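You operate a simulated robot arm through the tools that you are given. There is no shell and no other tool.

You run a simulated two-armed robot. Do the job below in one go: nothing can be reset, and whatever is moved stays where it is left.

TASK
Gauge the plate in the wear gauge and spin-test the wheel on the peg.
Fine: slide the bridge back; plate left in the gauge; when the wheel has stopped, lay it on the table.
Where things are to end (x, y in the base frame): green wheel within 0.06 m of [0.68, 0.07].

It is judged by the outcome, as a careful person would: the job done as asked, and still so three seconds after it is handed in. It fails if anything else is knocked over, pushed out of place, dropped, spilled or broken.

THE ROBOT
Two 7-joint arms with fingered hands on one trunk that stands fixed in place. Base frame: the origin is at the foot of the trunk, x ahead of it, y to its left, z up; the work surface is at about z = 0.84. Readings come in m, degrees, newtons and seconds.
The left shoulder is at [0.06, 0.177, 0.825], the right one opposite. Each reaches about 1 m from its shoulder. Payload 4 kg a hand.
Tool frame (each hand has its own): the origin (TCP) lies between the finger pads and is the grasp point; the fingertips stand 0.037 m ahead of it; z points along the fingers, y is the line along which they close. The gripper opens to 0.124 m; its body begins 0.043 m behind the TCP. The gripper is a hand of 3 fingers: y runs from the thumb to the fingers, the wrist lies at [-0.015, -0.108, -0.202] in the tool frame.
Orientation is that of the tool frame in the base frame, as a unit quaternion [x, y, z, w]. With the fingers straight down and the wrist toward the robot, the tool's x, y and z point along [0, 1, 0], [1, 0, 0] and [0, 0, -1] of the base frame.

THE INTERFACE
- The arms move only by the tool move_arm. It takes "left_moves", "right_moves" or both (then of equal length, played together; a hand with none holds still); each is a list of rows, each a list of 2 entries, a list of its own where there are three numbers: the shift along the tool's x, y, z in m, then the turn, a rotation vector about the tool's x, y, z in degrees. In form: [[[dx, dy, dz], [rx, ry, rz]], ...]. A call has 1 to 20 rows; each row shifts and turns the commanded pose from where the row before left it, along the tool's axes as they then stand. A row lasts 0.2 s, in which the tool goes at most 0.05 m and 8.6 degrees; a call with a longer step from one row to the next is refused whole. Where a pose cannot be reached the arm comes as near as it can. A force on the tool above 40 N (or 10 N above the force at the start of the call, whichever is more), or a blocked arm, ends the call early, and 0.2 s more pass. In this call time passes only in rows, and 0.2 s behind the last. The reply holds the time, the measured pose of the TCP, the force on the tool along the base axes, the opening and the grip force, in the units named above and with some noise, with the torque about the TCP (base axes, N m) and any sound that the robot's microphone picked up.
- Cameras (640 x 400 px; columns grow to the right, rows downward): "scene" is now at [0.0371, 0.0362, 1.4718]; the picture's right is [0.37, -0.93, 0.00], its down [-0.56, -0.22, -0.80] and it looks along [0.74, 0.29, -0.61] (base axes); focal length 366 px, centre (320, 200). "left" rides on the left gripper at [-0.064, -0.076, -0.137] in its tool frame; the picture's right is [-0.84, -0.26, 0.48], its down [0.48, -0.76, 0.43] and it looks along [0.26, 0.60, 0.76] (tool axes); focal length 256 px, centre (320, 200). "right" rides on the right gripper at [0.064, -0.076, -0.136] in its tool frame; the picture's right is [-0.84, 0.26, -0.48], its down [-0.48, -0.76, 0.44] and it looks along [-0.26, 0.60, 0.76] (tool axes); focal length 256 px, centre (320, 200). There is no depth. A picture from a camera that has moved, and an enlarged one, comes with that camera's place and axes in the base frame and with its lens. The place of the scene camera against the robot may be out by one fixed shift of up to 0.025 m in any direction.
- grab_frame(camera): a new picture of that camera. The clock stands still meanwhile.
- slide_trunk(by): slides the trunk up (or, below 0, down) by that many m; the arms and the scene camera ride with it, the base frame stays. It gives what a move gives, with no picture.
- move_fingers(index, middle, thumb_bend, thumb_turn, hand): sets how far each is bent, from 0 (flat) to 1 (curled in); at 0.3 the hand is open as for a grip, at 0.7 the pads meet at the TCP. One left out holds its place. A second passes; each finger stops where it meets its share of the squeeze, and holds until it gets a number again. It is the only way to open and close the hand. It gives what a move gives, with no picture; readings hold the bend of each and the force on the fingers (four entries, about 0 where the hand has none), thumb and palm. thumb_turn goes from beside the hand (0) to across from the fingers (1), as for a grip.
- turn_head(pan, tilt): turns the head with the scene camera to pan (to the left, within 86 degrees either way) and tilt (down, from -29 to 69), counted from straight ahead of the robot. It gives what a move gives.
- close_up(camera, box): a new picture of the part [left, top, right, bottom] of that camera's present view, enlarged. The clock stands still meanwhile.
- sign_off(): hands the job in; it is judged then, once.

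Nothing tells you positions but the pictures and the camera data. Unless the task says otherwise, let go and move clear before handing in.

The tools are called as a command line: name --argument value ..., lists and objects as JSON in quotes. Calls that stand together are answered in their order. move_arm: Moves the arms, as the interface text tells. Its arguments: {"type":"object","properties":{"left_moves":{"type":"array","items":{"type":"array"}},"right_moves":{"type":"array","items":{"type":"array"}}},"required":[]} The other tools are called the same way: slide_trunk (by) moves the trunk up or down; move_fingers (index, middle, thumb_bend, thumb_turn, hand) moves the fingers one by one; turn_head (pan, tilt) turns the head that bears the scene camera; grab_frame (camera) takes a picture; close_up (camera, box) takes an enlarged picture of a part of a camera's view; sign_off () hands the job in.

At the start:

```text
time: 0.0
left_position: [0.5207, 0.5167, 1.1226]
left_orientation: [0.708, 0.707, 0.0, 0.0]
left_contact_force: [-0.7, 0.0, -0.6]
left_torque: [-0.01, -0.02, 0.0]
left_gripper_width: 0.1235
left_grasp_force: 0.0
left_shape: jaw
left_bend: [0.3, 0.3, 0.3, 0.98]
left_finger forces: [0.0, 0.0, 0.0, 0.0, 0.0, 0.0]
right_position: [0.5544, -0.0805, 1.1394]
right_orientation: [0.707, 0.707, 0.0, 0.001]
right_contact_force: [-0.1, 0.9, -0.1]
right_torque: [0.0, 0.0, 0.0]
right_gripper_width: 0.1236
right_grasp_force: 0.0
right_shape: jaw
right_bend: [0.3, 0.3, 0.3, 0.98]
right_finger forces: [0.1, 0.0, 0.1, 0.0, 0.1, 0.0]
trunk travel left (down, up): [-0.35, 0.24]
head pan, tilt (commanded): [21.5, 37.3]
```

scene: 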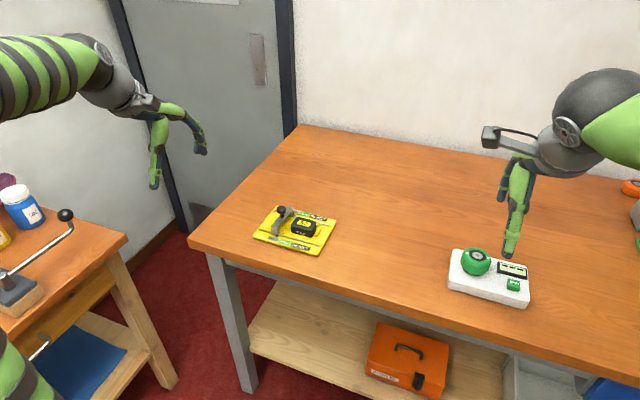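
right: 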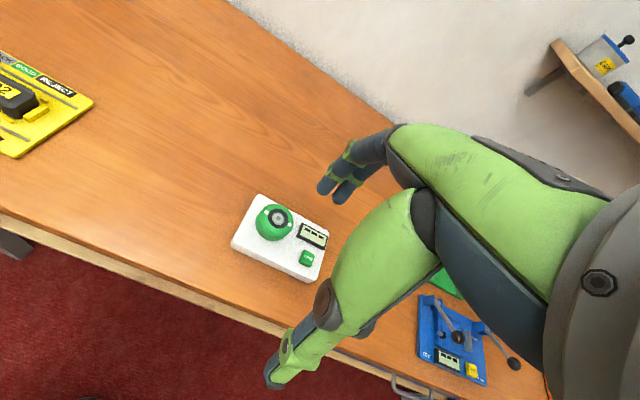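
left: 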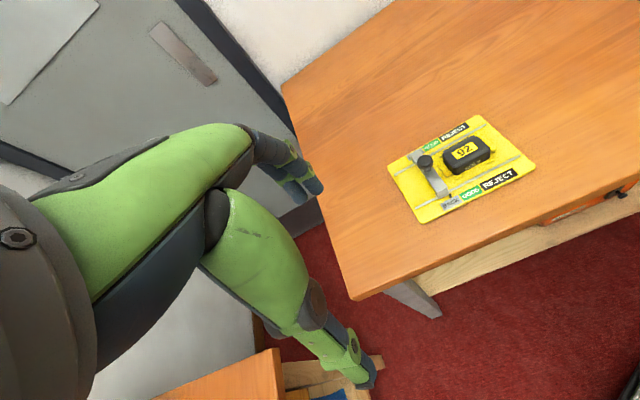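

I see a yellow wear gauge with a bridge and a black plate (marked 02) on the left of the table, and a white spin tester with a green wheel on the right. I'll look closer at both before touching anything.

close_up --camera "scene" --box '[230, 180, 360, 261]'

close_up --camera "scene" --box '[430, 230, 550, 305]'

close_up --camera "left" --box '[370, 100, 550, 230]'

close_up --camera "right" --box '[220, 180, 350, 290]'

close_up --camera "right" --box '[400, 260, 540, 390]'

```text
4.92 times, centred on (295, 220) of scene
camera zoom: at [0.0371, 0.0362, 1.4718], right [0.37, -0.93, 0.0], down [-0.56, -0.22, -0.8], along [0.74, 0.29, -0.61], focal length 1800 px, centre (443, 99)
```

zoom: 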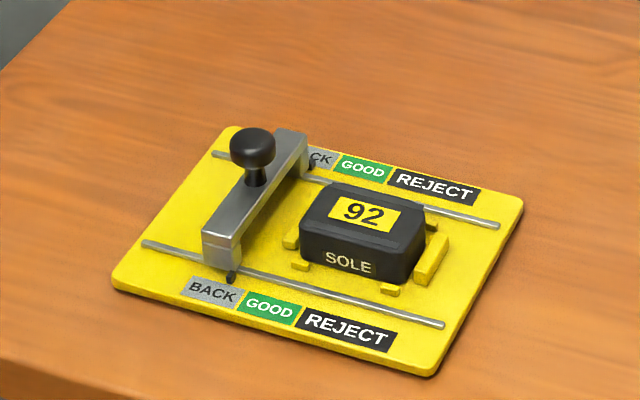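

```text
5.33 times, centred on (490, 268) of scene
camera zoom: at [0.0371, 0.0362, 1.4718], right [0.37, -0.93, 0.0], down [-0.56, -0.22, -0.8], along [0.74, 0.29, -0.61], focal length 1950 px, centre (-587, -160)
```

zoom: 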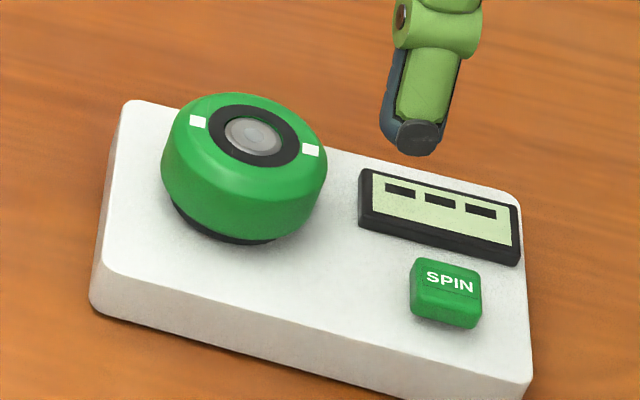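

```text
3.08 times, centred on (460, 165) of left
camera zoom: at [0.4438, 0.4528, 1.2609], right [-0.26, -0.84, -0.48], down [-0.76, 0.48, -0.43], along [0.6, 0.26, -0.76], focal length 788 px, centre (-111, 308)
```

zoom: 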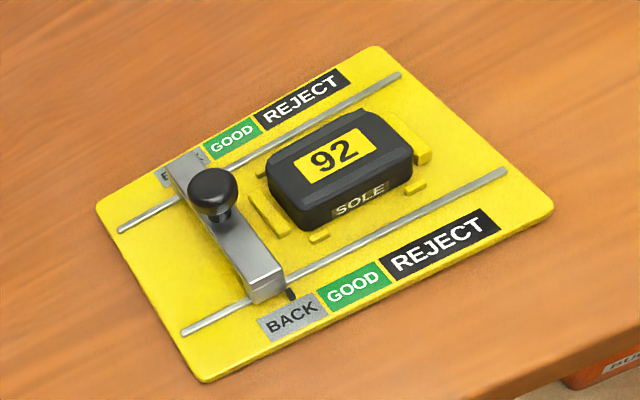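

```text
3.64 times, centred on (285, 235) of right
camera zoom: at [0.4789, -0.0166, 1.2741], right [0.26, -0.84, 0.48], down [-0.76, -0.48, -0.44], along [0.6, -0.26, -0.76], focal length 931 px, centre (447, 73)
```

zoom: 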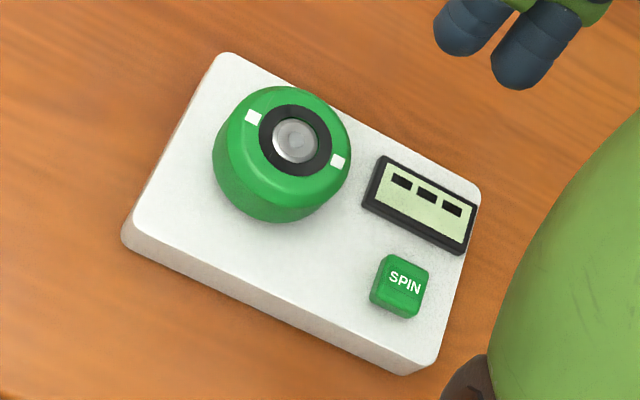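

```text
3.08 times, centred on (470, 325) of right
camera zoom: at [0.4789, -0.0166, 1.2741], right [0.26, -0.84, 0.48], down [-0.76, -0.48, -0.44], along [0.6, -0.26, -0.76], focal length 788 px, centre (-142, -185)
```

zoom: 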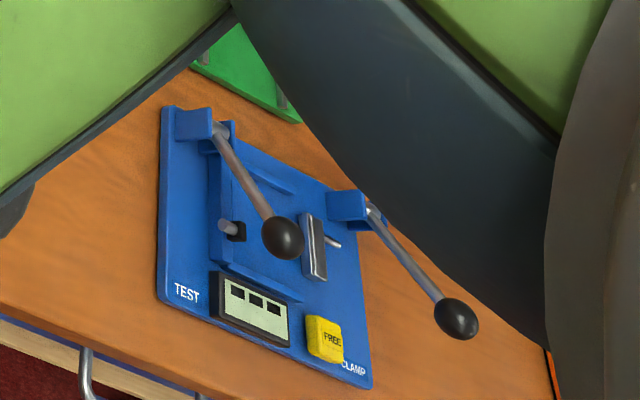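

The gauge sits axis-aligned at about x 0.62–0.76, y 0.26–0.44, with its bridge knob near (0.69, 0.39) sliding along -y. The tester is at about x 0.64–0.74, y -0.19 to -0.04, with the wheel near (0.69, -0.08) and SPIN near (0.666, -0.164). I'll close the left fingers into a pusher and bring that hand nearer to the gauge, staying high.

move_fingers --hand "left" --index 0.7 --middle 0.7 --thumb_bend 0.7 --thumb_turn 1

move_arm --left_moves '[[[-0.005, 0.03, 0.02], [0, 0, 0]], [[-0.005, 0.03, 0.02], [0, 0, 0]], [[-0.005, 0.03, 0.02], [0, 0, 0]], [[-0.005, 0.03, 0.02], [0, 0, 0]], [[-0.005, 0.03, 0.02], [0, 0, 0]], [[0, 0, 0], [0, 0, 0]]]'

grab_frame --camera "left"

grab_frame --camera "scene"

```text
time: 1.0
left_position: [0.521, 0.5171, 1.1226]
left_orientation: [0.708, 0.707, -0.001, 0.0]
left_contact_force: [0.6, 0.2, -0.3]
left_torque: [-0.01, 0.02, 0.02]
left_gripper_width: 0.002
left_grasp_force: 0.0
left_shape: fingers
left_bend: [0.7, 0.7, 0.7, 1.0]
left_finger forces: [0.1, 0.1, 0.0, 0.1, 0.1, 0.0]
right_position: [0.5547, -0.0802, 1.1392]
right_orientation: [0.707, 0.707, 0.001, 0.0]
right_contact_force: [0.2, 0.0, 0.5]
right_torque: [0.0, -0.02, -0.04]
right_gripper_width: 0.1235
right_grasp_force: 0.2
right_shape: jaw
right_bend: [0.3, 0.3, 0.3, 0.98]
right_finger forces: [0.0, 0.0, 0.0, 0.1, 0.1, 0.0]
trunk travel left (down, up): [-0.35, 0.24]
head pan, tilt (commanded): [21.5, 37.3]
```

```text
time: 2.4
left_position: [0.6713, 0.4906, 1.022]
left_orientation: [0.707, 0.707, 0.0, 0.0]
left_contact_force: [-0.4, -0.8, 0.4]
left_torque: [-0.02, 0.01, 0.0]
left_gripper_width: 0.0018
left_grasp_force: 0.1
left_shape: fingers
left_bend: [0.7, 0.7, 0.7, 1.0]
left_finger forces: [0.0, 0.0, 0.0, 0.1, 0.0, 0.1]
right_position: [0.5558, -0.0805, 1.1376]
right_orientation: [0.707, 0.707, 0.001, 0.001]
right_contact_force: [0.0, 0.6, 0.2]
right_torque: [-0.03, -0.03, 0.02]
right_gripper_width: 0.1235
right_grasp_force: 0.0
right_shape: jaw
right_bend: [0.3, 0.3, 0.3, 0.98]
right_finger forces: [0.1, 0.0, 0.1, 0.0, 0.0, 0.0]
trunk travel left (down, up): [-0.35, 0.24]
head pan, tilt (commanded): [21.5, 37.3]
```

```text
taken
camera left: at [0.594, 0.4271, 1.1609], right [-0.26, -0.84, -0.48], down [-0.76, 0.48, -0.43], along [0.6, 0.26, -0.76], focal length 256 px, centre (320, 200)
```

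left: 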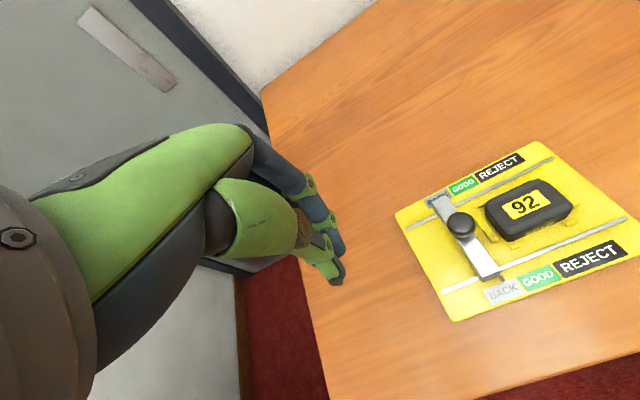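

```text
taken
camera scene: at [0.037, 0.0361, 1.4718], right [0.37, -0.93, 0.0], down [-0.56, -0.22, -0.8], along [0.74, 0.29, -0.61], focal length 366 px, centre (320, 200)
```

scene: 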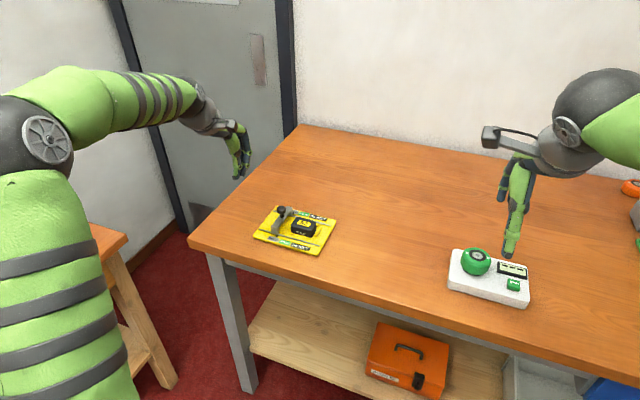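

The fingertips meet near the expected tip point, and the bridge knob is visible ahead. I'll take an enlarged view to triangulate the knob height.

close_up --camera "left" --box '[390, 130, 640, 330]'

close_up --camera "left" --box '[260, 180, 400, 300]'

```text
2.00 times, centred on (515, 230) of left
camera zoom: at [0.594, 0.4271, 1.1609], right [-0.26, -0.84, -0.48], down [-0.76, 0.48, -0.43], along [0.6, 0.26, -0.76], focal length 512 px, centre (-70, 140)
```

zoom: 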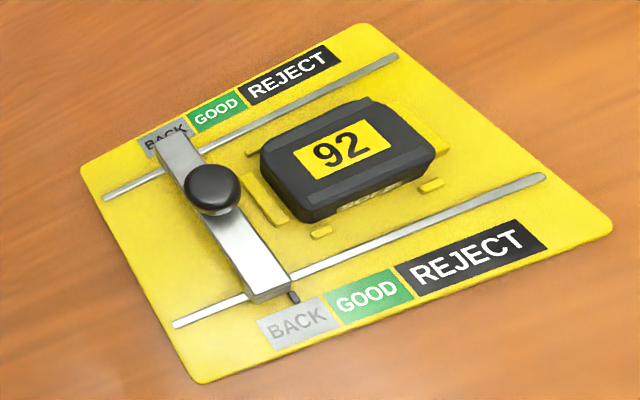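

```text
3.33 times, centred on (330, 240) of left
camera zoom: at [0.594, 0.4271, 1.1609], right [-0.26, -0.84, -0.48], down [-0.76, 0.48, -0.43], along [0.6, 0.26, -0.76], focal length 853 px, centre (287, 67)
```

zoom: 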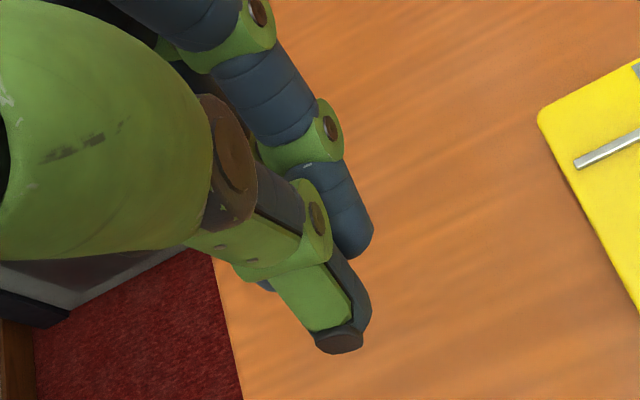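

The knob is near (0.688, 0.388) with its bulb at z≈0.89–0.91; the plate top is around 0.878. To know my fingertip length, I'll touch the bare table lightly beside the gauge, at about (0.69, 0.50).

move_arm --left_moves '[[[0.005, 0.009, 0.03], [0, 0, 0]], [[0.005, 0.009, 0.03], [0, 0, 0]], [[0, 0, 0.03], [0, 0, 0]], [[0, 0, 0.02], [0, 0, 0]], [[0, 0, 0.01], [0, 0, 0]], [[0, 0, 0.005], [0, 0, 0]], [[0, 0, 0], [0, 0, 0]]]'

grab_frame --camera "left"

```text
time: 4.0
left_position: [0.6901, 0.5001, 0.8975]
left_orientation: [0.707, 0.707, 0.0, 0.0]
left_contact_force: [-0.2, -0.2, -0.2]
left_torque: [0.0, -0.04, -0.01]
left_gripper_width: 0.0018
left_grasp_force: 0.1
left_shape: fingers
left_bend: [0.7, 0.7, 0.7, 1.0]
left_finger forces: [0.0, 0.0, 0.1, 0.0, 0.1, 0.0]
right_position: [0.5558, -0.0803, 1.1384]
right_orientation: [0.707, 0.708, 0.0, 0.0]
right_contact_force: [-0.1, 0.8, 0.0]
right_torque: [0.0, -0.01, -0.02]
right_gripper_width: 0.1236
right_grasp_force: 0.1
right_shape: jaw
right_bend: [0.3, 0.3, 0.3, 0.98]
right_finger forces: [0.0, 0.0, 0.0, 0.0, 0.1, 0.0]
trunk travel left (down, up): [-0.35, 0.24]
head pan, tilt (commanded): [21.5, 37.3]
```

```text
taken
camera left: at [0.6124, 0.4372, 1.0349], right [-0.26, -0.84, -0.48], down [-0.76, 0.48, -0.43], along [0.6, 0.26, -0.76], focal length 256 px, centre (320, 200)
```

left: 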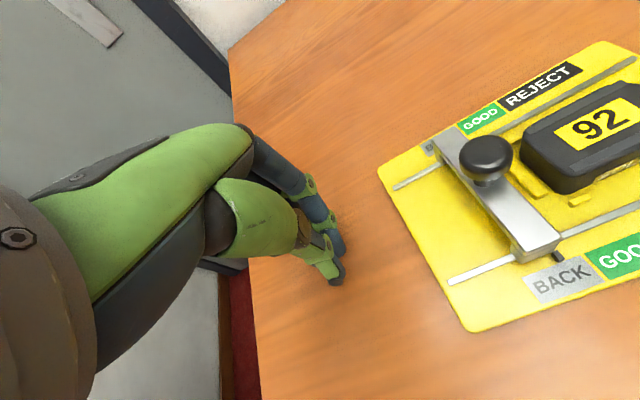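

No contact yet at TCP z 0.8975. I'll go down gently in small steps to find the table.

move_arm --left_moves '[[[0, 0, 0.004], [0, 0, 0]], [[0, 0, 0.004], [0, 0, 0]], [[0, 0, 0.004], [0, 0, 0]], [[0, 0, 0], [0, 0, 0]]]'

move_arm --left_moves '[[[0, 0, 0.003], [0, 0, 0]], [[0, 0, 0.003], [0, 0, 0]], [[0, 0, 0], [0, 0, 0]]]'

```text
time: 5.0
left_position: [0.6886, 0.5003, 0.8855]
left_orientation: [0.707, 0.707, 0.0, 0.0]
left_contact_force: [-0.8, 0.3, -0.4]
left_torque: [-0.02, 0.01, -0.01]
left_gripper_width: 0.0018
left_grasp_force: 0.1
left_shape: fingers
left_bend: [0.7, 0.7, 0.7, 1.0]
left_finger forces: [0.0, 0.0, 0.0, 0.0, 0.1, 0.0]
right_position: [0.555, -0.0805, 1.1384]
right_orientation: [0.707, 0.708, 0.0, -0.001]
right_contact_force: [-0.5, -1.1, -0.2]
right_torque: [0.01, -0.01, 0.02]
right_gripper_width: 0.1236
right_grasp_force: 0.0
right_shape: jaw
right_bend: [0.3, 0.3, 0.3, 0.98]
right_finger forces: [0.0, 0.0, 0.1, 0.0, 0.0, 0.0]
trunk travel left (down, up): [-0.35, 0.24]
head pan, tilt (commanded): [21.5, 37.3]
```

```text
time: 5.8
left_position: [0.6891, 0.5004, 0.8794]
left_orientation: [0.707, 0.708, 0.0, 0.0]
left_contact_force: [-0.2, -0.8, 0.2]
left_torque: [0.0, 0.0, 0.0]
left_gripper_width: 0.0019
left_grasp_force: 0.3
left_shape: fingers
left_bend: [0.7, 0.7, 0.7, 1.0]
left_finger forces: [0.0, 0.1, 0.1, 0.0, 0.2, 0.0]
right_position: [0.5547, -0.0801, 1.1384]
right_orientation: [0.707, 0.708, 0.0, -0.001]
right_contact_force: [0.8, 0.9, 0.3]
right_torque: [0.01, 0.03, -0.02]
right_gripper_width: 0.1236
right_grasp_force: 0.0
right_shape: jaw
right_bend: [0.3, 0.3, 0.3, 0.98]
right_finger forces: [0.0, 0.0, 0.1, 0.0, 0.0, 0.0]
trunk travel left (down, up): [-0.35, 0.24]
head pan, tilt (commanded): [21.5, 37.3]
```

move_arm --left_moves '[[[0, 0, 0.003], [0, 0, 0]], [[0, 0, 0.003], [0, 0, 0]], [[0, 0, 0], [0, 0, 0]]]'

close_up --camera "left" --box '[260, 180, 400, 300]'

```text
time: 6.6
left_position: [0.6889, 0.5017, 0.8776]
left_orientation: [0.707, 0.707, 0.004, 0.002]
left_contact_force: [2.5, 1.6, 22.1]
left_torque: [0.02, -0.15, 0.01]
left_gripper_width: 0.0018
left_grasp_force: 10.6
left_shape: fingers
left_bend: [0.69, 0.7, 0.7, 1.0]
left_finger forces: [11.1, 0.9, 0.0, 0.0, 10.2, 0.0]
right_position: [0.555, -0.0815, 1.1401]
right_orientation: [0.707, 0.707, 0.0, 0.0]
right_contact_force: [0.2, 0.6, 0.1]
right_torque: [0.0, 0.0, -0.01]
right_gripper_width: 0.1236
right_grasp_force: 0.1
right_shape: jaw
right_bend: [0.3, 0.3, 0.3, 0.98]
right_finger forces: [0.0, 0.1, 0.1, 0.0, 0.0, 0.0]
trunk travel left (down, up): [-0.35, 0.24]
head pan, tilt (commanded): [21.5, 37.3]
```

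```text
3.33 times, centred on (330, 240) of left
camera zoom: at [0.6118, 0.4367, 1.0142], right [-0.25, -0.84, -0.49], down [-0.76, 0.48, -0.44], along [0.6, 0.26, -0.76], focal length 853 px, centre (287, 67)
```

zoom: 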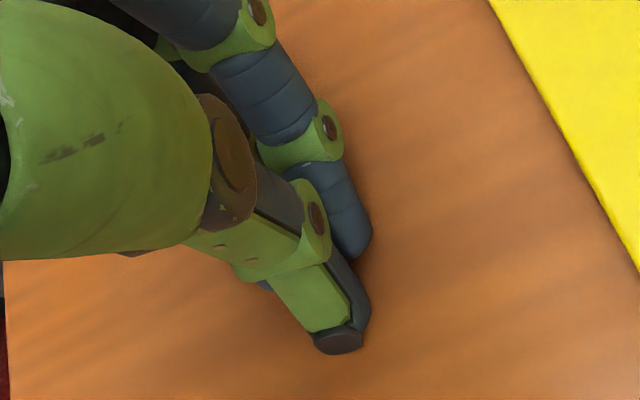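

Contact came at TCP z ≈ 0.878, so the tips reach about 0.038 below the TCP. I'll lift so the tips are at about 0.866, then approach the knob from the +y side.

move_arm --left_moves '[[[0, 0, -0.015], [0, 0, 0]], [[0, 0, -0.015], [0, 0, 0]], [[-0.02, 0, 0], [0, 0, 0]], [[-0.02, 0, 0], [0, 0, 0]], [[-0.015, 0, 0], [0, 0, 0]], [[0, 0, 0], [0, 0, 0]]]'

grab_frame --camera "left"

close_up --camera "scene" --box '[220, 140, 380, 260]'

```text
time: 8.0
left_position: [0.688, 0.4452, 0.904]
left_orientation: [0.707, 0.707, 0.001, 0.0]
left_contact_force: [0.9, -0.1, -0.5]
left_torque: [0.01, 0.02, 0.05]
left_gripper_width: 0.0017
left_grasp_force: 0.1
left_shape: fingers
left_bend: [0.7, 0.7, 0.7, 1.0]
left_finger forces: [0.0, 0.1, 0.0, 0.0, 0.1, 0.0]
right_position: [0.5551, -0.0797, 1.1379]
right_orientation: [0.707, 0.707, 0.0, 0.001]
right_contact_force: [0.3, 0.1, -0.5]
right_torque: [0.02, -0.01, 0.02]
right_gripper_width: 0.1235
right_grasp_force: 0.1
right_shape: jaw
right_bend: [0.3, 0.3, 0.3, 0.98]
right_finger forces: [0.0, 0.1, 0.0, 0.0, 0.1, 0.0]
trunk travel left (down, up): [-0.35, 0.24]
head pan, tilt (commanded): [21.5, 37.3]
```

```text
taken
camera left: at [0.6111, 0.3825, 1.0425], right [-0.26, -0.84, -0.48], down [-0.76, 0.48, -0.43], along [0.6, 0.26, -0.76], focal length 256 px, centre (320, 200)
```

left: 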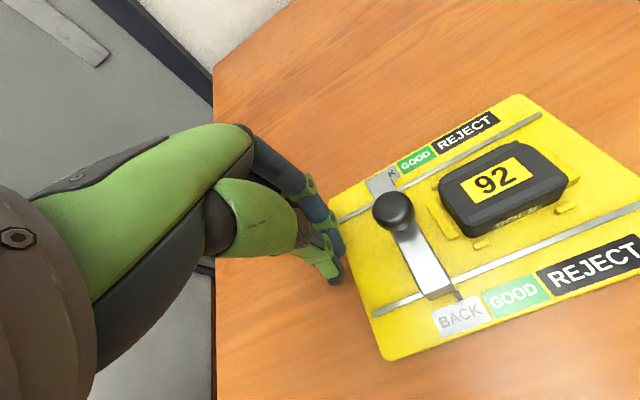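

```text
3.33 times, centred on (300, 200) of scene
camera zoom: at [0.0371, 0.0362, 1.4718], right [0.37, -0.93, 0.0], down [-0.56, -0.22, -0.8], along [0.74, 0.29, -0.61], focal length 1219 px, centre (387, 200)
```

zoom: 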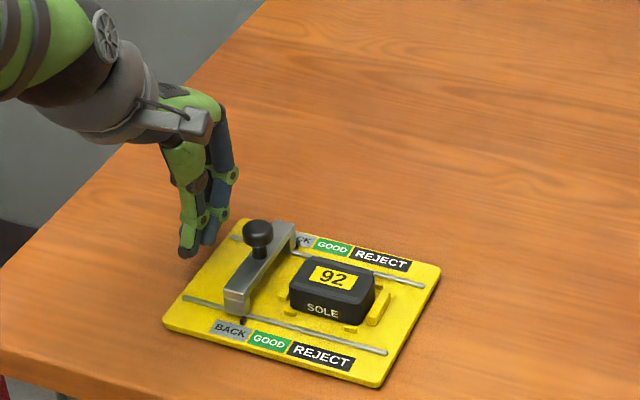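

The closed fingers stand about 0.03 m from the knob at the right height. I'll creep along -y until they touch it.

move_arm --left_moves '[[[-0.005, 0, 0], [0, 0, 0]], [[-0.005, 0, 0], [0, 0, 0]], [[-0.005, 0, 0], [0, 0, 0]], [[-0.004, 0, 0], [0, 0, 0]], [[-0.003, 0, 0], [0, 0, 0]], [[0, 0, 0], [0, 0, 0]]]'

close_up --camera "left" --box '[270, 130, 590, 330]'

close_up --camera "scene" --box '[240, 180, 350, 260]'

```text
time: 9.4
left_position: [0.6879, 0.4239, 0.904]
left_orientation: [0.707, 0.707, 0.0, 0.0]
left_contact_force: [-0.4, -0.1, 0.7]
left_torque: [0.02, 0.02, -0.02]
left_gripper_width: 0.0016
left_grasp_force: 0.1
left_shape: fingers
left_bend: [0.7, 0.7, 0.7, 1.0]
left_finger forces: [0.0, 0.1, 0.0, 0.1, 0.0, 0.1]
right_position: [0.5552, -0.0808, 1.1374]
right_orientation: [0.707, 0.707, 0.0, 0.0]
right_contact_force: [-0.8, -0.5, 0.4]
right_torque: [0.0, -0.01, 0.02]
right_gripper_width: 0.1237
right_grasp_force: 0.1
right_shape: jaw
right_bend: [0.3, 0.3, 0.3, 0.98]
right_finger forces: [0.1, 0.0, 0.0, 0.0, 0.1, 0.0]
trunk travel left (down, up): [-0.35, 0.24]
head pan, tilt (commanded): [21.5, 37.3]
```

```text
2.00 times, centred on (430, 230) of left
camera zoom: at [0.6116, 0.3609, 1.0422], right [-0.26, -0.84, -0.48], down [-0.76, 0.48, -0.43], along [0.6, 0.26, -0.76], focal length 512 px, centre (100, 140)
```

zoom: 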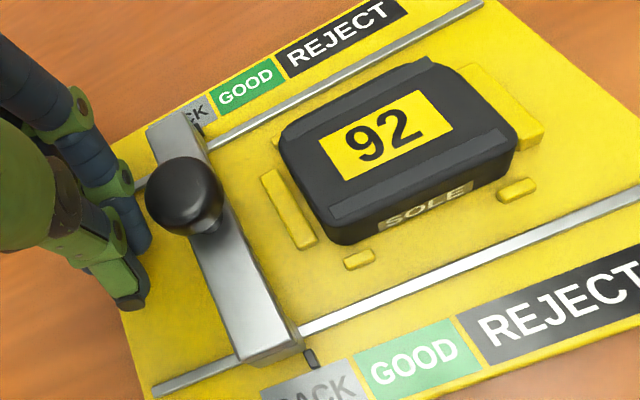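

```text
5.00 times, centred on (295, 220) of scene
camera zoom: at [0.0371, 0.0362, 1.4718], right [0.37, -0.93, 0.0], down [-0.56, -0.22, -0.8], along [0.74, 0.29, -0.61], focal length 1828 px, centre (445, 100)
```

zoom: 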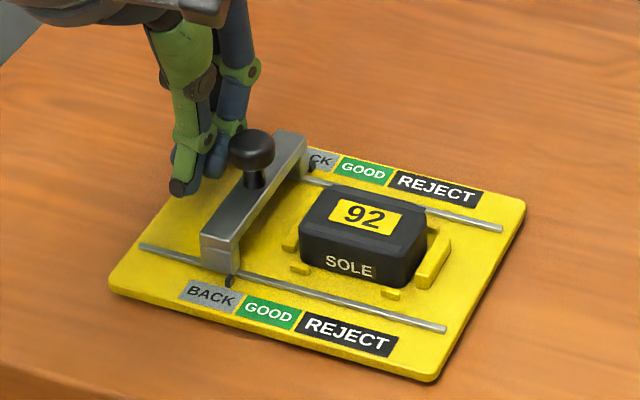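

The fingers are just beside the knob with no contact yet. I'll keep creeping -y to meet it and start pushing the bridge.

move_arm --left_moves '[[[-0.003, 0, 0], [0, 0, 0]], [[-0.003, 0, 0], [0, 0, 0]], [[-0.003, 0, 0], [0, 0, 0]], [[-0.003, 0, 0], [0, 0, 0]], [[0, 0, 0], [0, 0, 0]]]'

close_up --camera "left" --box '[270, 130, 590, 330]'

close_up --camera "scene" --box '[240, 180, 350, 260]'

```text
time: 10.6
left_position: [0.6878, 0.4127, 0.9061]
left_orientation: [0.708, 0.707, 0.001, 0.001]
left_contact_force: [0.9, 0.2, -0.1]
left_torque: [0.05, 0.02, 0.02]
left_gripper_width: 0.0016
left_grasp_force: 0.1
left_shape: fingers
left_bend: [0.7, 0.7, 0.7, 1.0]
left_finger forces: [0.3, 0.1, 0.0, 0.1, 0.1, 0.0]
right_position: [0.5554, -0.0803, 1.138]
right_orientation: [0.707, 0.707, 0.001, -0.001]
right_contact_force: [-0.6, 0.0, 0.4]
right_torque: [0.01, -0.01, -0.01]
right_gripper_width: 0.1236
right_grasp_force: 0.0
right_shape: jaw
right_bend: [0.3, 0.3, 0.3, 0.98]
right_finger forces: [0.0, 0.1, 0.0, 0.0, 0.0, 0.1]
trunk travel left (down, up): [-0.35, 0.24]
head pan, tilt (commanded): [21.5, 37.3]
```

```text
2.00 times, centred on (430, 230) of left
camera zoom: at [0.6109, 0.3486, 1.0432], right [-0.26, -0.84, -0.48], down [-0.76, 0.48, -0.43], along [0.6, 0.26, -0.76], focal length 512 px, centre (100, 140)
```

zoom: 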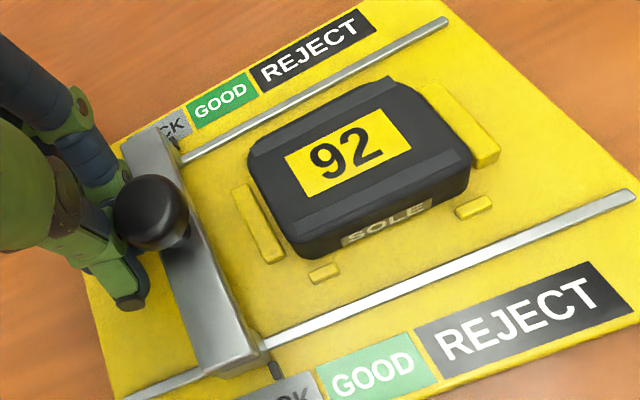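

```text
5.00 times, centred on (295, 220) of scene
camera zoom: at [0.0371, 0.0362, 1.4718], right [0.37, -0.93, 0.0], down [-0.56, -0.22, -0.8], along [0.74, 0.29, -0.61], focal length 1828 px, centre (445, 100)
```

zoom: 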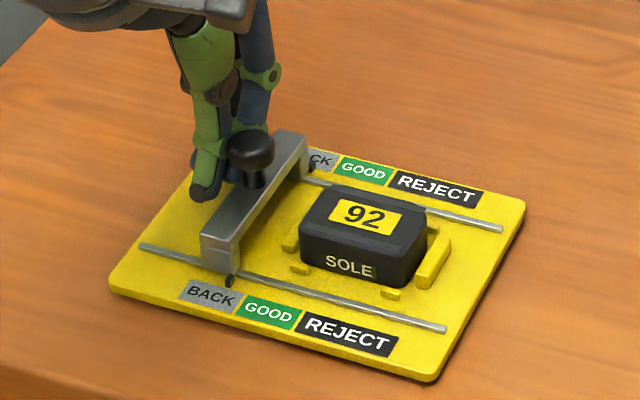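

The fingers are about to touch the knob. I'll push on in small steps and watch the force and the bridge.

move_arm --left_moves '[[[-0.003, 0, 0], [0, 0, 0]], [[-0.003, 0, 0], [0, 0, 0]], [[-0.003, 0, 0], [0, 0, 0]], [[-0.003, 0, 0], [0, 0, 0]], [[0, 0, 0], [0, 0, 0]]]'

close_up --camera "scene" --box '[240, 180, 350, 260]'

```text
time: 11.8
left_position: [0.6875, 0.3989, 0.9039]
left_orientation: [0.707, 0.707, 0.0, 0.0]
left_contact_force: [0.1, 1.6, -0.1]
left_torque: [-0.02, -0.03, 0.02]
left_gripper_width: 0.0015
left_grasp_force: 0.5
left_shape: fingers
left_bend: [0.7, 0.7, 0.7, 1.0]
left_finger forces: [1.0, 0.0, 0.0, 0.0, 0.0, 0.1]
right_position: [0.5551, -0.0799, 1.1387]
right_orientation: [0.707, 0.708, -0.001, 0.0]
right_contact_force: [0.1, -0.4, 0.1]
right_torque: [-0.02, 0.02, 0.0]
right_gripper_width: 0.1234
right_grasp_force: 0.0
right_shape: jaw
right_bend: [0.3, 0.3, 0.3, 0.98]
right_finger forces: [0.0, 0.0, 0.0, 0.0, 0.0, 0.0]
trunk travel left (down, up): [-0.35, 0.24]
head pan, tilt (commanded): [21.5, 37.3]
```

```text
5.00 times, centred on (295, 220) of scene
camera zoom: at [0.0371, 0.0362, 1.4718], right [0.37, -0.93, 0.0], down [-0.56, -0.22, -0.8], along [0.74, 0.29, -0.61], focal length 1828 px, centre (445, 100)
```

zoom: 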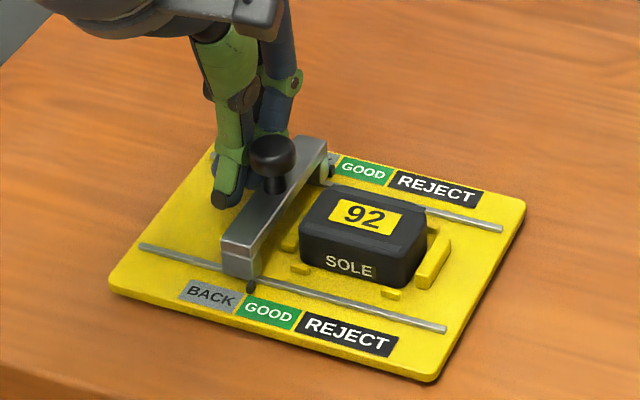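

The bridge slides easily (about 1.5 N) and its pointer is now at the start of GOOD. I'll keep pushing in small steps until it meets the plate.

move_arm --left_moves '[[[-0.003, 0, 0], [0, 0, 0]], [[-0.003, 0, 0], [0, 0, 0]], [[-0.003, 0, 0], [0, 0, 0]], [[0, 0, 0], [0, 0, 0]]]'

close_up --camera "scene" --box '[240, 180, 350, 260]'

close_up --camera "left" --box '[270, 130, 590, 330]'

```text
time: 12.8
left_position: [0.6899, 0.3918, 0.9033]
left_orientation: [0.708, 0.706, 0.0, -0.001]
left_contact_force: [-0.7, 0.6, -0.5]
left_torque: [0.03, -0.02, 0.02]
left_gripper_width: 0.0014
left_grasp_force: 0.5
left_shape: fingers
left_bend: [0.7, 0.7, 0.7, 1.0]
left_finger forces: [0.9, 0.0, 0.0, 0.1, 0.0, 0.0]
right_position: [0.5556, -0.0805, 1.1382]
right_orientation: [0.707, 0.707, 0.0, 0.0]
right_contact_force: [0.1, -0.2, 0.2]
right_torque: [-0.02, 0.04, 0.0]
right_gripper_width: 0.1236
right_grasp_force: 0.0
right_shape: jaw
right_bend: [0.3, 0.3, 0.3, 0.98]
right_finger forces: [0.0, 0.0, 0.0, 0.0, 0.1, 0.1]
trunk travel left (down, up): [-0.35, 0.24]
head pan, tilt (commanded): [21.5, 37.3]
```

```text
5.00 times, centred on (295, 220) of scene
camera zoom: at [0.0371, 0.0362, 1.4718], right [0.37, -0.93, 0.0], down [-0.56, -0.22, -0.8], along [0.74, 0.29, -0.61], focal length 1828 px, centre (445, 100)
```

zoom: 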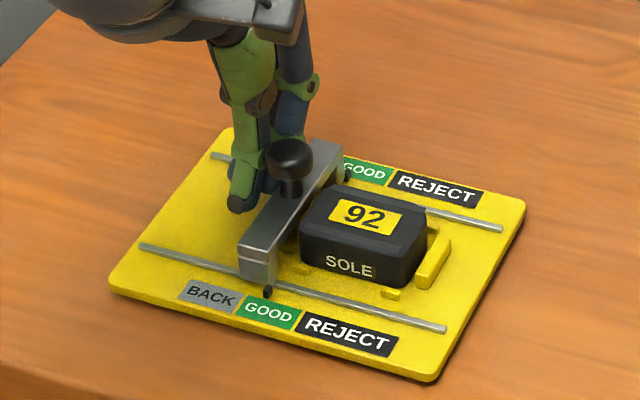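

```text
2.00 times, centred on (430, 230) of left
camera zoom: at [0.6118, 0.3274, 1.0417], right [-0.26, -0.84, -0.48], down [-0.76, 0.48, -0.43], along [0.6, 0.26, -0.76], focal length 512 px, centre (100, 140)
```

zoom: 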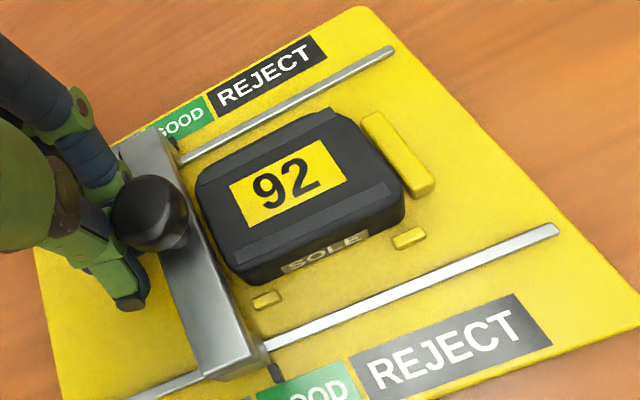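

The pointer is mid-GOOD and the bar is nearly at the plate. Next come still smaller steps to feel whether it stops.

move_arm --left_moves '[[[-0.002, 0, 0], [0, 0, 0]], [[-0.002, 0, 0], [0, 0, 0]], [[0, 0, 0], [0, 0, 0]]]'

close_up --camera "scene" --box '[240, 180, 350, 260]'

```text
time: 13.6
left_position: [0.6886, 0.3864, 0.9034]
left_orientation: [0.707, 0.707, 0.001, -0.001]
left_contact_force: [0.9, 1.5, 1.5]
left_torque: [0.04, -0.01, 0.01]
left_gripper_width: 0.0013
left_grasp_force: 0.7
left_shape: fingers
left_bend: [0.7, 0.7, 0.7, 1.0]
left_finger forces: [1.6, 0.0, 0.0, 0.0, 0.3, 0.0]
right_position: [0.5553, -0.0797, 1.1387]
right_orientation: [0.707, 0.707, 0.0, 0.001]
right_contact_force: [0.3, 0.0, -0.5]
right_torque: [0.0, -0.03, 0.04]
right_gripper_width: 0.1237
right_grasp_force: 0.1
right_shape: jaw
right_bend: [0.3, 0.3, 0.3, 0.98]
right_finger forces: [0.1, 0.0, 0.1, 0.0, 0.0, 0.0]
trunk travel left (down, up): [-0.35, 0.24]
head pan, tilt (commanded): [21.5, 37.3]
```

```text
5.00 times, centred on (295, 220) of scene
camera zoom: at [0.037, 0.0363, 1.4718], right [0.37, -0.93, 0.0], down [-0.56, -0.22, -0.8], along [0.74, 0.29, -0.61], focal length 1828 px, centre (445, 100)
```

zoom: 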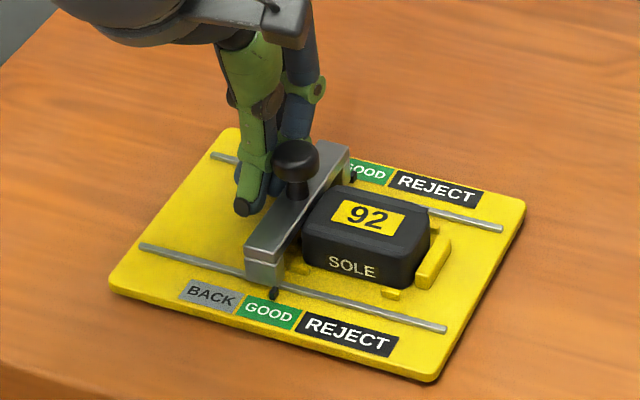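

The bar has reached the plate and taken up its slack in the nest. I'll press on slightly to make sure the plate is seated against its stop and the reading is firm.

move_arm --left_moves '[[[-0.002, 0, 0], [0, 0, 0]], [[-0.001, 0, 0], [0, 0, 0]], [[0, 0, 0], [0, 0, 0]]]'

close_up --camera "scene" --box '[240, 180, 350, 260]'

close_up --camera "left" --box '[270, 130, 590, 330]'

```text
time: 14.4
left_position: [0.6895, 0.3829, 0.9037]
left_orientation: [0.707, 0.707, 0.0, 0.0]
left_contact_force: [-0.5, 3.7, -0.8]
left_torque: [0.1, -0.01, 0.03]
left_gripper_width: 0.0013
left_grasp_force: 2.5
left_shape: fingers
left_bend: [0.7, 0.7, 0.7, 1.0]
left_finger forces: [3.9, 0.0, 0.1, 0.0, 0.7, 0.1]
right_position: [0.5553, -0.0799, 1.1389]
right_orientation: [0.707, 0.707, 0.0, 0.0]
right_contact_force: [-0.9, -0.2, 0.2]
right_torque: [0.02, -0.01, -0.01]
right_gripper_width: 0.1236
right_grasp_force: 0.0
right_shape: jaw
right_bend: [0.3, 0.3, 0.3, 0.98]
right_finger forces: [0.1, 0.0, 0.0, 0.0, 0.0, 0.0]
trunk travel left (down, up): [-0.35, 0.24]
head pan, tilt (commanded): [21.5, 37.3]
```

```text
5.00 times, centred on (295, 220) of scene
camera zoom: at [0.0371, 0.0366, 1.4718], right [0.37, -0.93, 0.0], down [-0.56, -0.22, -0.8], along [0.74, 0.29, -0.61], focal length 1828 px, centre (445, 100)
```

zoom: 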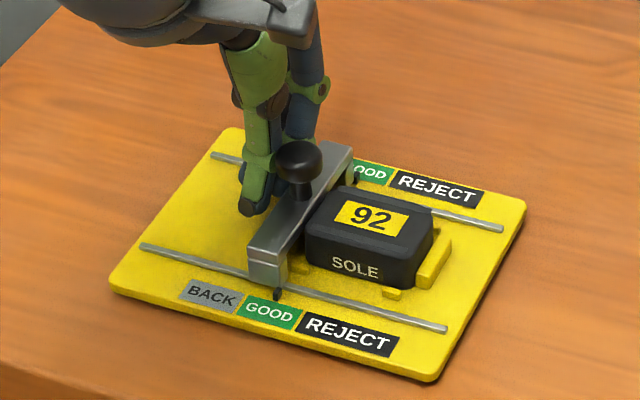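

```text
2.00 times, centred on (430, 230) of left
camera zoom: at [0.6122, 0.3215, 1.0412], right [-0.26, -0.84, -0.48], down [-0.76, 0.48, -0.43], along [0.6, 0.26, -0.76], focal length 512 px, centre (100, 140)
```

zoom: 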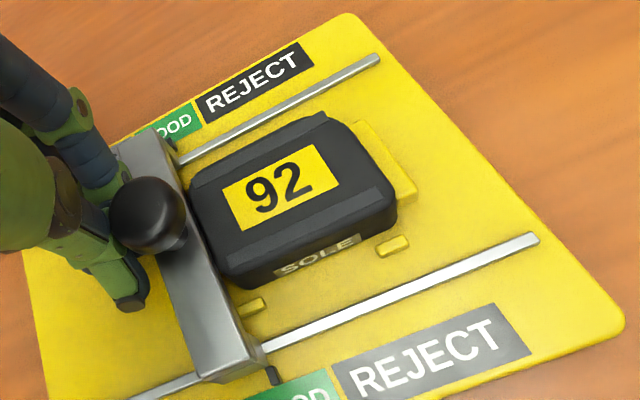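

Force is rising (3.7 N) as the plate meets its end stop. One or two more millimetres will confirm the bridge is blocked here, in GOOD.

move_arm --left_moves '[[[-0.0015, 0, 0], [0, 0, 0]], [[-0.001, 0, 0], [0, 0, 0]], [[0, 0, 0], [0, 0, 0]], [[0, 0, 0], [0, 0, 0]]]'

close_up --camera "scene" --box '[240, 180, 350, 260]'

```text
time: 15.4
left_position: [0.6885, 0.385, 0.9036]
left_orientation: [0.706, 0.708, 0.001, 0.0]
left_contact_force: [1.7, 12.7, 2.4]
left_torque: [0.22, -0.05, 0.17]
left_gripper_width: 0.0012
left_grasp_force: 6.6
left_shape: fingers
left_bend: [0.7, 0.7, 0.7, 1.0]
left_finger forces: [10.6, 0.0, 0.0, 0.1, 2.3, 0.1]
right_position: [0.5554, -0.0804, 1.1394]
right_orientation: [0.707, 0.707, -0.001, 0.0]
right_contact_force: [-0.6, 0.4, 0.0]
right_torque: [-0.01, -0.03, -0.04]
right_gripper_width: 0.1239
right_grasp_force: 0.1
right_shape: jaw
right_bend: [0.3, 0.3, 0.3, 0.98]
right_finger forces: [0.0, 0.0, 0.0, 0.0, 0.0, 0.0]
trunk travel left (down, up): [-0.35, 0.24]
head pan, tilt (commanded): [21.5, 37.3]
```

```text
5.00 times, centred on (295, 220) of scene
camera zoom: at [0.0371, 0.0372, 1.4718], right [0.37, -0.93, 0.0], down [-0.56, -0.22, -0.8], along [0.74, 0.29, -0.61], focal length 1828 px, centre (445, 100)
```

zoom: 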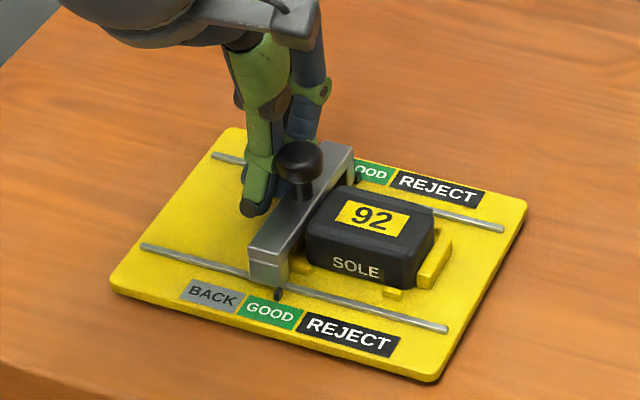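

The bridge is blocked against the plate at about 12 N with its pointer in GOOD, so the reading is done. I'll back off, lift over the knob and come down on its -y side, keeping the tips above the plate (tips at z ≈ 0.888; plate top ≈ 0.875).

close_up --camera "scene" --box '[265, 215, 325, 255]'

move_arm --left_moves '[[[0.015, 0, 0], [0, 0, 0]], [[0.025, 0, 0], [0, 0, 0]], [[0, 0, -0.03], [0, 0, 0]], [[0, 0, -0.04], [0, 0, 0]], [[0, 0, -0.02], [0, 0, 0]], [[-0.03, 0, 0], [0, 0, 0]], [[-0.04, 0, 0], [0, 0, 0]], [[-0.03, 0, 0], [0, 0, 0]], [[-0.025, 0, 0], [0, 0, 0]], [[0, 0, 0], [0, 0, 0]]]'

grab_frame --camera "left"

grab_frame --camera "scene"

```text
10.00 times, centred on (295, 235) of scene
camera zoom: at [0.0371, 0.0372, 1.4718], right [0.37, -0.93, 0.0], down [-0.56, -0.22, -0.8], along [0.74, 0.29, -0.61], focal length 3656 px, centre (570, -150)
```

zoom: 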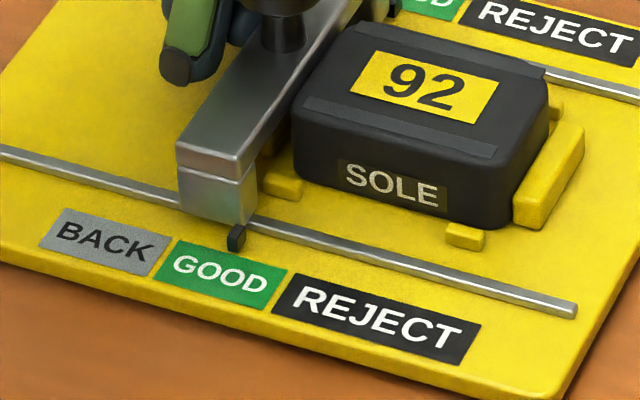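

```text
time: 17.6
left_position: [0.6846, 0.2977, 0.9925]
left_orientation: [0.707, 0.707, 0.001, 0.001]
left_contact_force: [-0.5, -0.3, 0.9]
left_torque: [0.03, -0.03, -0.02]
left_gripper_width: 0.0016
left_grasp_force: 0.1
left_shape: fingers
left_bend: [0.7, 0.7, 0.7, 1.0]
left_finger forces: [0.0, 0.0, 0.0, 0.0, 0.1, 0.1]
right_position: [0.5558, -0.0796, 1.1391]
right_orientation: [0.707, 0.707, 0.0, -0.001]
right_contact_force: [-0.2, -0.1, 0.2]
right_torque: [-0.02, -0.02, -0.01]
right_gripper_width: 0.1237
right_grasp_force: 0.0
right_shape: jaw
right_bend: [0.3, 0.3, 0.3, 0.98]
right_finger forces: [0.1, 0.0, 0.1, 0.0, 0.1, 0.1]
trunk travel left (down, up): [-0.35, 0.24]
head pan, tilt (commanded): [21.5, 37.3]
```

```text
taken
camera left: at [0.6089, 0.234, 1.1298], right [-0.26, -0.84, -0.48], down [-0.76, 0.48, -0.43], along [0.6, 0.26, -0.76], focal length 256 px, centre (320, 200)
```

left: 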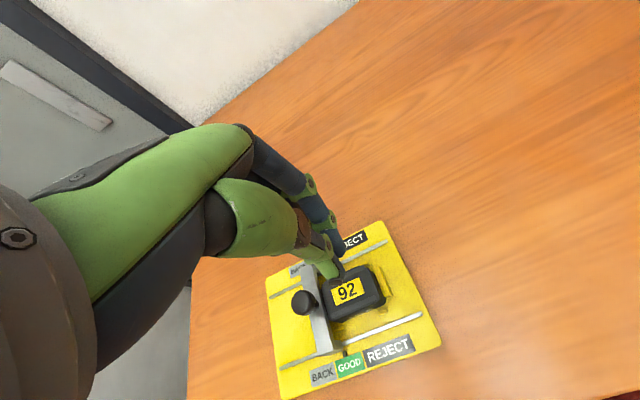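

```text
taken
camera scene: at [0.0371, 0.0362, 1.4718], right [0.37, -0.93, 0.0], down [-0.56, -0.22, -0.8], along [0.74, 0.29, -0.61], focal length 366 px, centre (320, 200)
```

scene: 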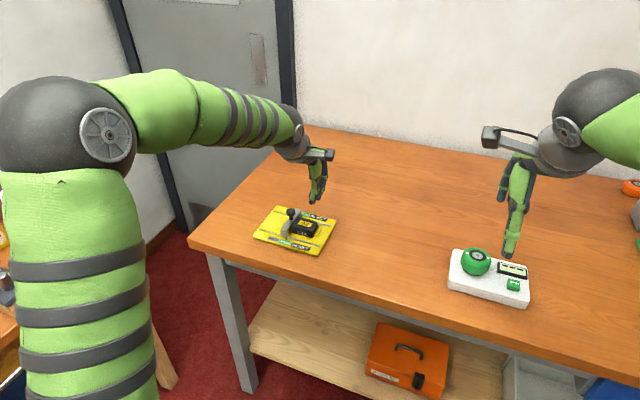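

The pointer read GOOD. Now I lower on the -y side of the knob to TCP z ≈ 0.927 and look.

move_arm --left_moves '[[[0, 0.002, 0.02], [0, 0, 0]], [[0, 0.001, 0.02], [0, 0, 0]], [[0, 0, 0.015], [0, 0, 0]], [[0, 0, 0.008], [0, 0, 0]], [[0, 0, 0], [0, 0, 0]]]'

close_up --camera "left" --box '[200, 180, 480, 370]'

close_up --camera "scene" --box '[240, 180, 350, 260]'

```text
time: 18.8
left_position: [0.6895, 0.2963, 0.9318]
left_orientation: [0.707, 0.708, 0.0, -0.001]
left_contact_force: [0.0, 0.7, 0.8]
left_torque: [-0.04, -0.03, 0.0]
left_gripper_width: 0.0013
left_grasp_force: 0.2
left_shape: fingers
left_bend: [0.7, 0.7, 0.7, 1.0]
left_finger forces: [0.0, 0.0, 0.0, 0.1, 0.1, 0.0]
right_position: [0.555, -0.0804, 1.1397]
right_orientation: [0.707, 0.707, 0.0, -0.001]
right_contact_force: [-0.4, -0.6, -0.2]
right_torque: [0.01, 0.0, 0.01]
right_gripper_width: 0.1238
right_grasp_force: 0.0
right_shape: jaw
right_bend: [0.3, 0.3, 0.3, 0.98]
right_finger forces: [0.0, 0.1, 0.1, 0.0, 0.1, 0.0]
trunk travel left (down, up): [-0.35, 0.24]
head pan, tilt (commanded): [21.5, 37.3]
```

```text
2.11 times, centred on (340, 275) of left
camera zoom: at [0.6135, 0.2336, 1.069], right [-0.26, -0.84, -0.48], down [-0.76, 0.48, -0.43], along [0.6, 0.26, -0.76], focal length 539 px, centre (278, 42)
```

zoom: 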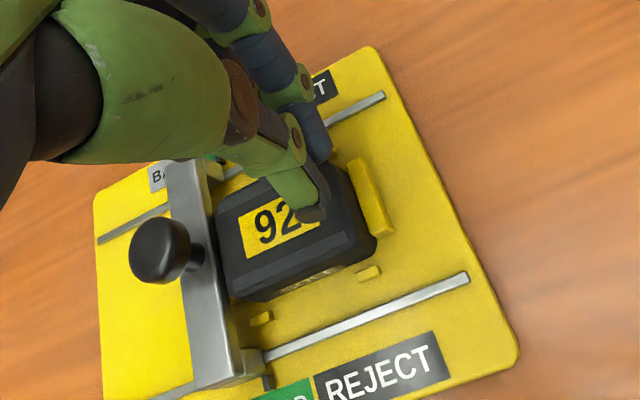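

```text
5.00 times, centred on (295, 220) of scene
camera zoom: at [0.0371, 0.0362, 1.4718], right [0.37, -0.93, 0.0], down [-0.56, -0.22, -0.8], along [0.74, 0.29, -0.61], focal length 1828 px, centre (445, 100)
```

zoom: 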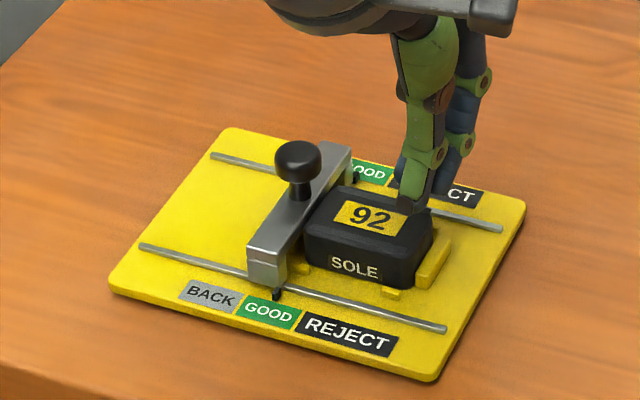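

The tips hover clear above the plate and the knob is about 0.04 m to the +y side. I'll drop 3 mm and move +y to push the bridge back.

move_arm --left_moves '[[[0, 0, 0.003], [0, 0, 0]], [[0.006, 0, 0], [0, 0, 0]], [[0.006, 0, 0], [0, 0, 0]], [[0.004, 0, 0], [0, 0, 0]], [[0.004, 0, 0], [0, 0, 0]], [[0.004, 0, 0], [0, 0, 0]], [[0, 0, 0], [0, 0, 0]]]'

close_up --camera "left" --box '[200, 180, 480, 370]'

close_up --camera "scene" --box '[240, 180, 350, 260]'

```text
time: 20.4
left_position: [0.6904, 0.3185, 0.9285]
left_orientation: [0.707, 0.707, 0.0, 0.0]
left_contact_force: [0.0, -1.2, 0.9]
left_torque: [0.01, 0.0, 0.03]
left_gripper_width: 0.0018
left_grasp_force: 0.0
left_shape: fingers
left_bend: [0.7, 0.7, 0.7, 1.0]
left_finger forces: [0.0, 0.0, 0.0, 0.0, 0.0, 0.0]
right_position: [0.5558, -0.0812, 1.1382]
right_orientation: [0.707, 0.707, 0.0, 0.0]
right_contact_force: [0.0, 0.6, 0.1]
right_torque: [0.0, 0.01, 0.03]
right_gripper_width: 0.1234
right_grasp_force: 0.1
right_shape: jaw
right_bend: [0.3, 0.3, 0.3, 0.98]
right_finger forces: [0.0, 0.1, 0.1, 0.1, 0.1, 0.0]
trunk travel left (down, up): [-0.35, 0.24]
head pan, tilt (commanded): [21.5, 37.3]
```

```text
2.11 times, centred on (340, 275) of left
camera zoom: at [0.6139, 0.2557, 1.0656], right [-0.26, -0.84, -0.48], down [-0.76, 0.48, -0.43], along [0.6, 0.26, -0.76], focal length 539 px, centre (278, 42)
```

zoom: 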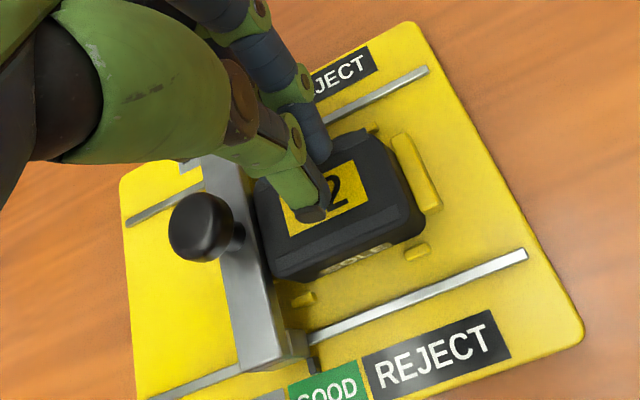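

```text
5.00 times, centred on (295, 220) of scene
camera zoom: at [0.0371, 0.0362, 1.4718], right [0.37, -0.93, 0.0], down [-0.56, -0.22, -0.8], along [0.74, 0.29, -0.61], focal length 1828 px, centre (445, 100)
```

zoom: 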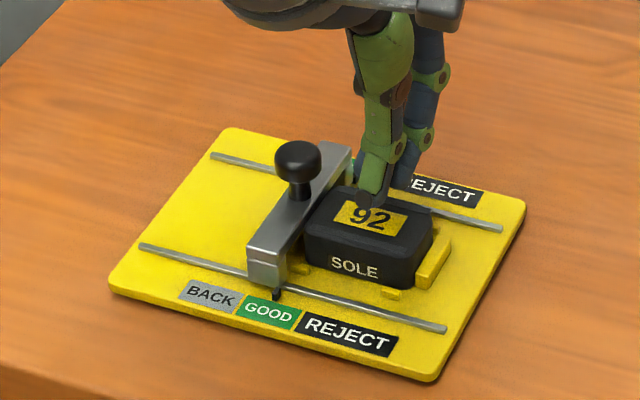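

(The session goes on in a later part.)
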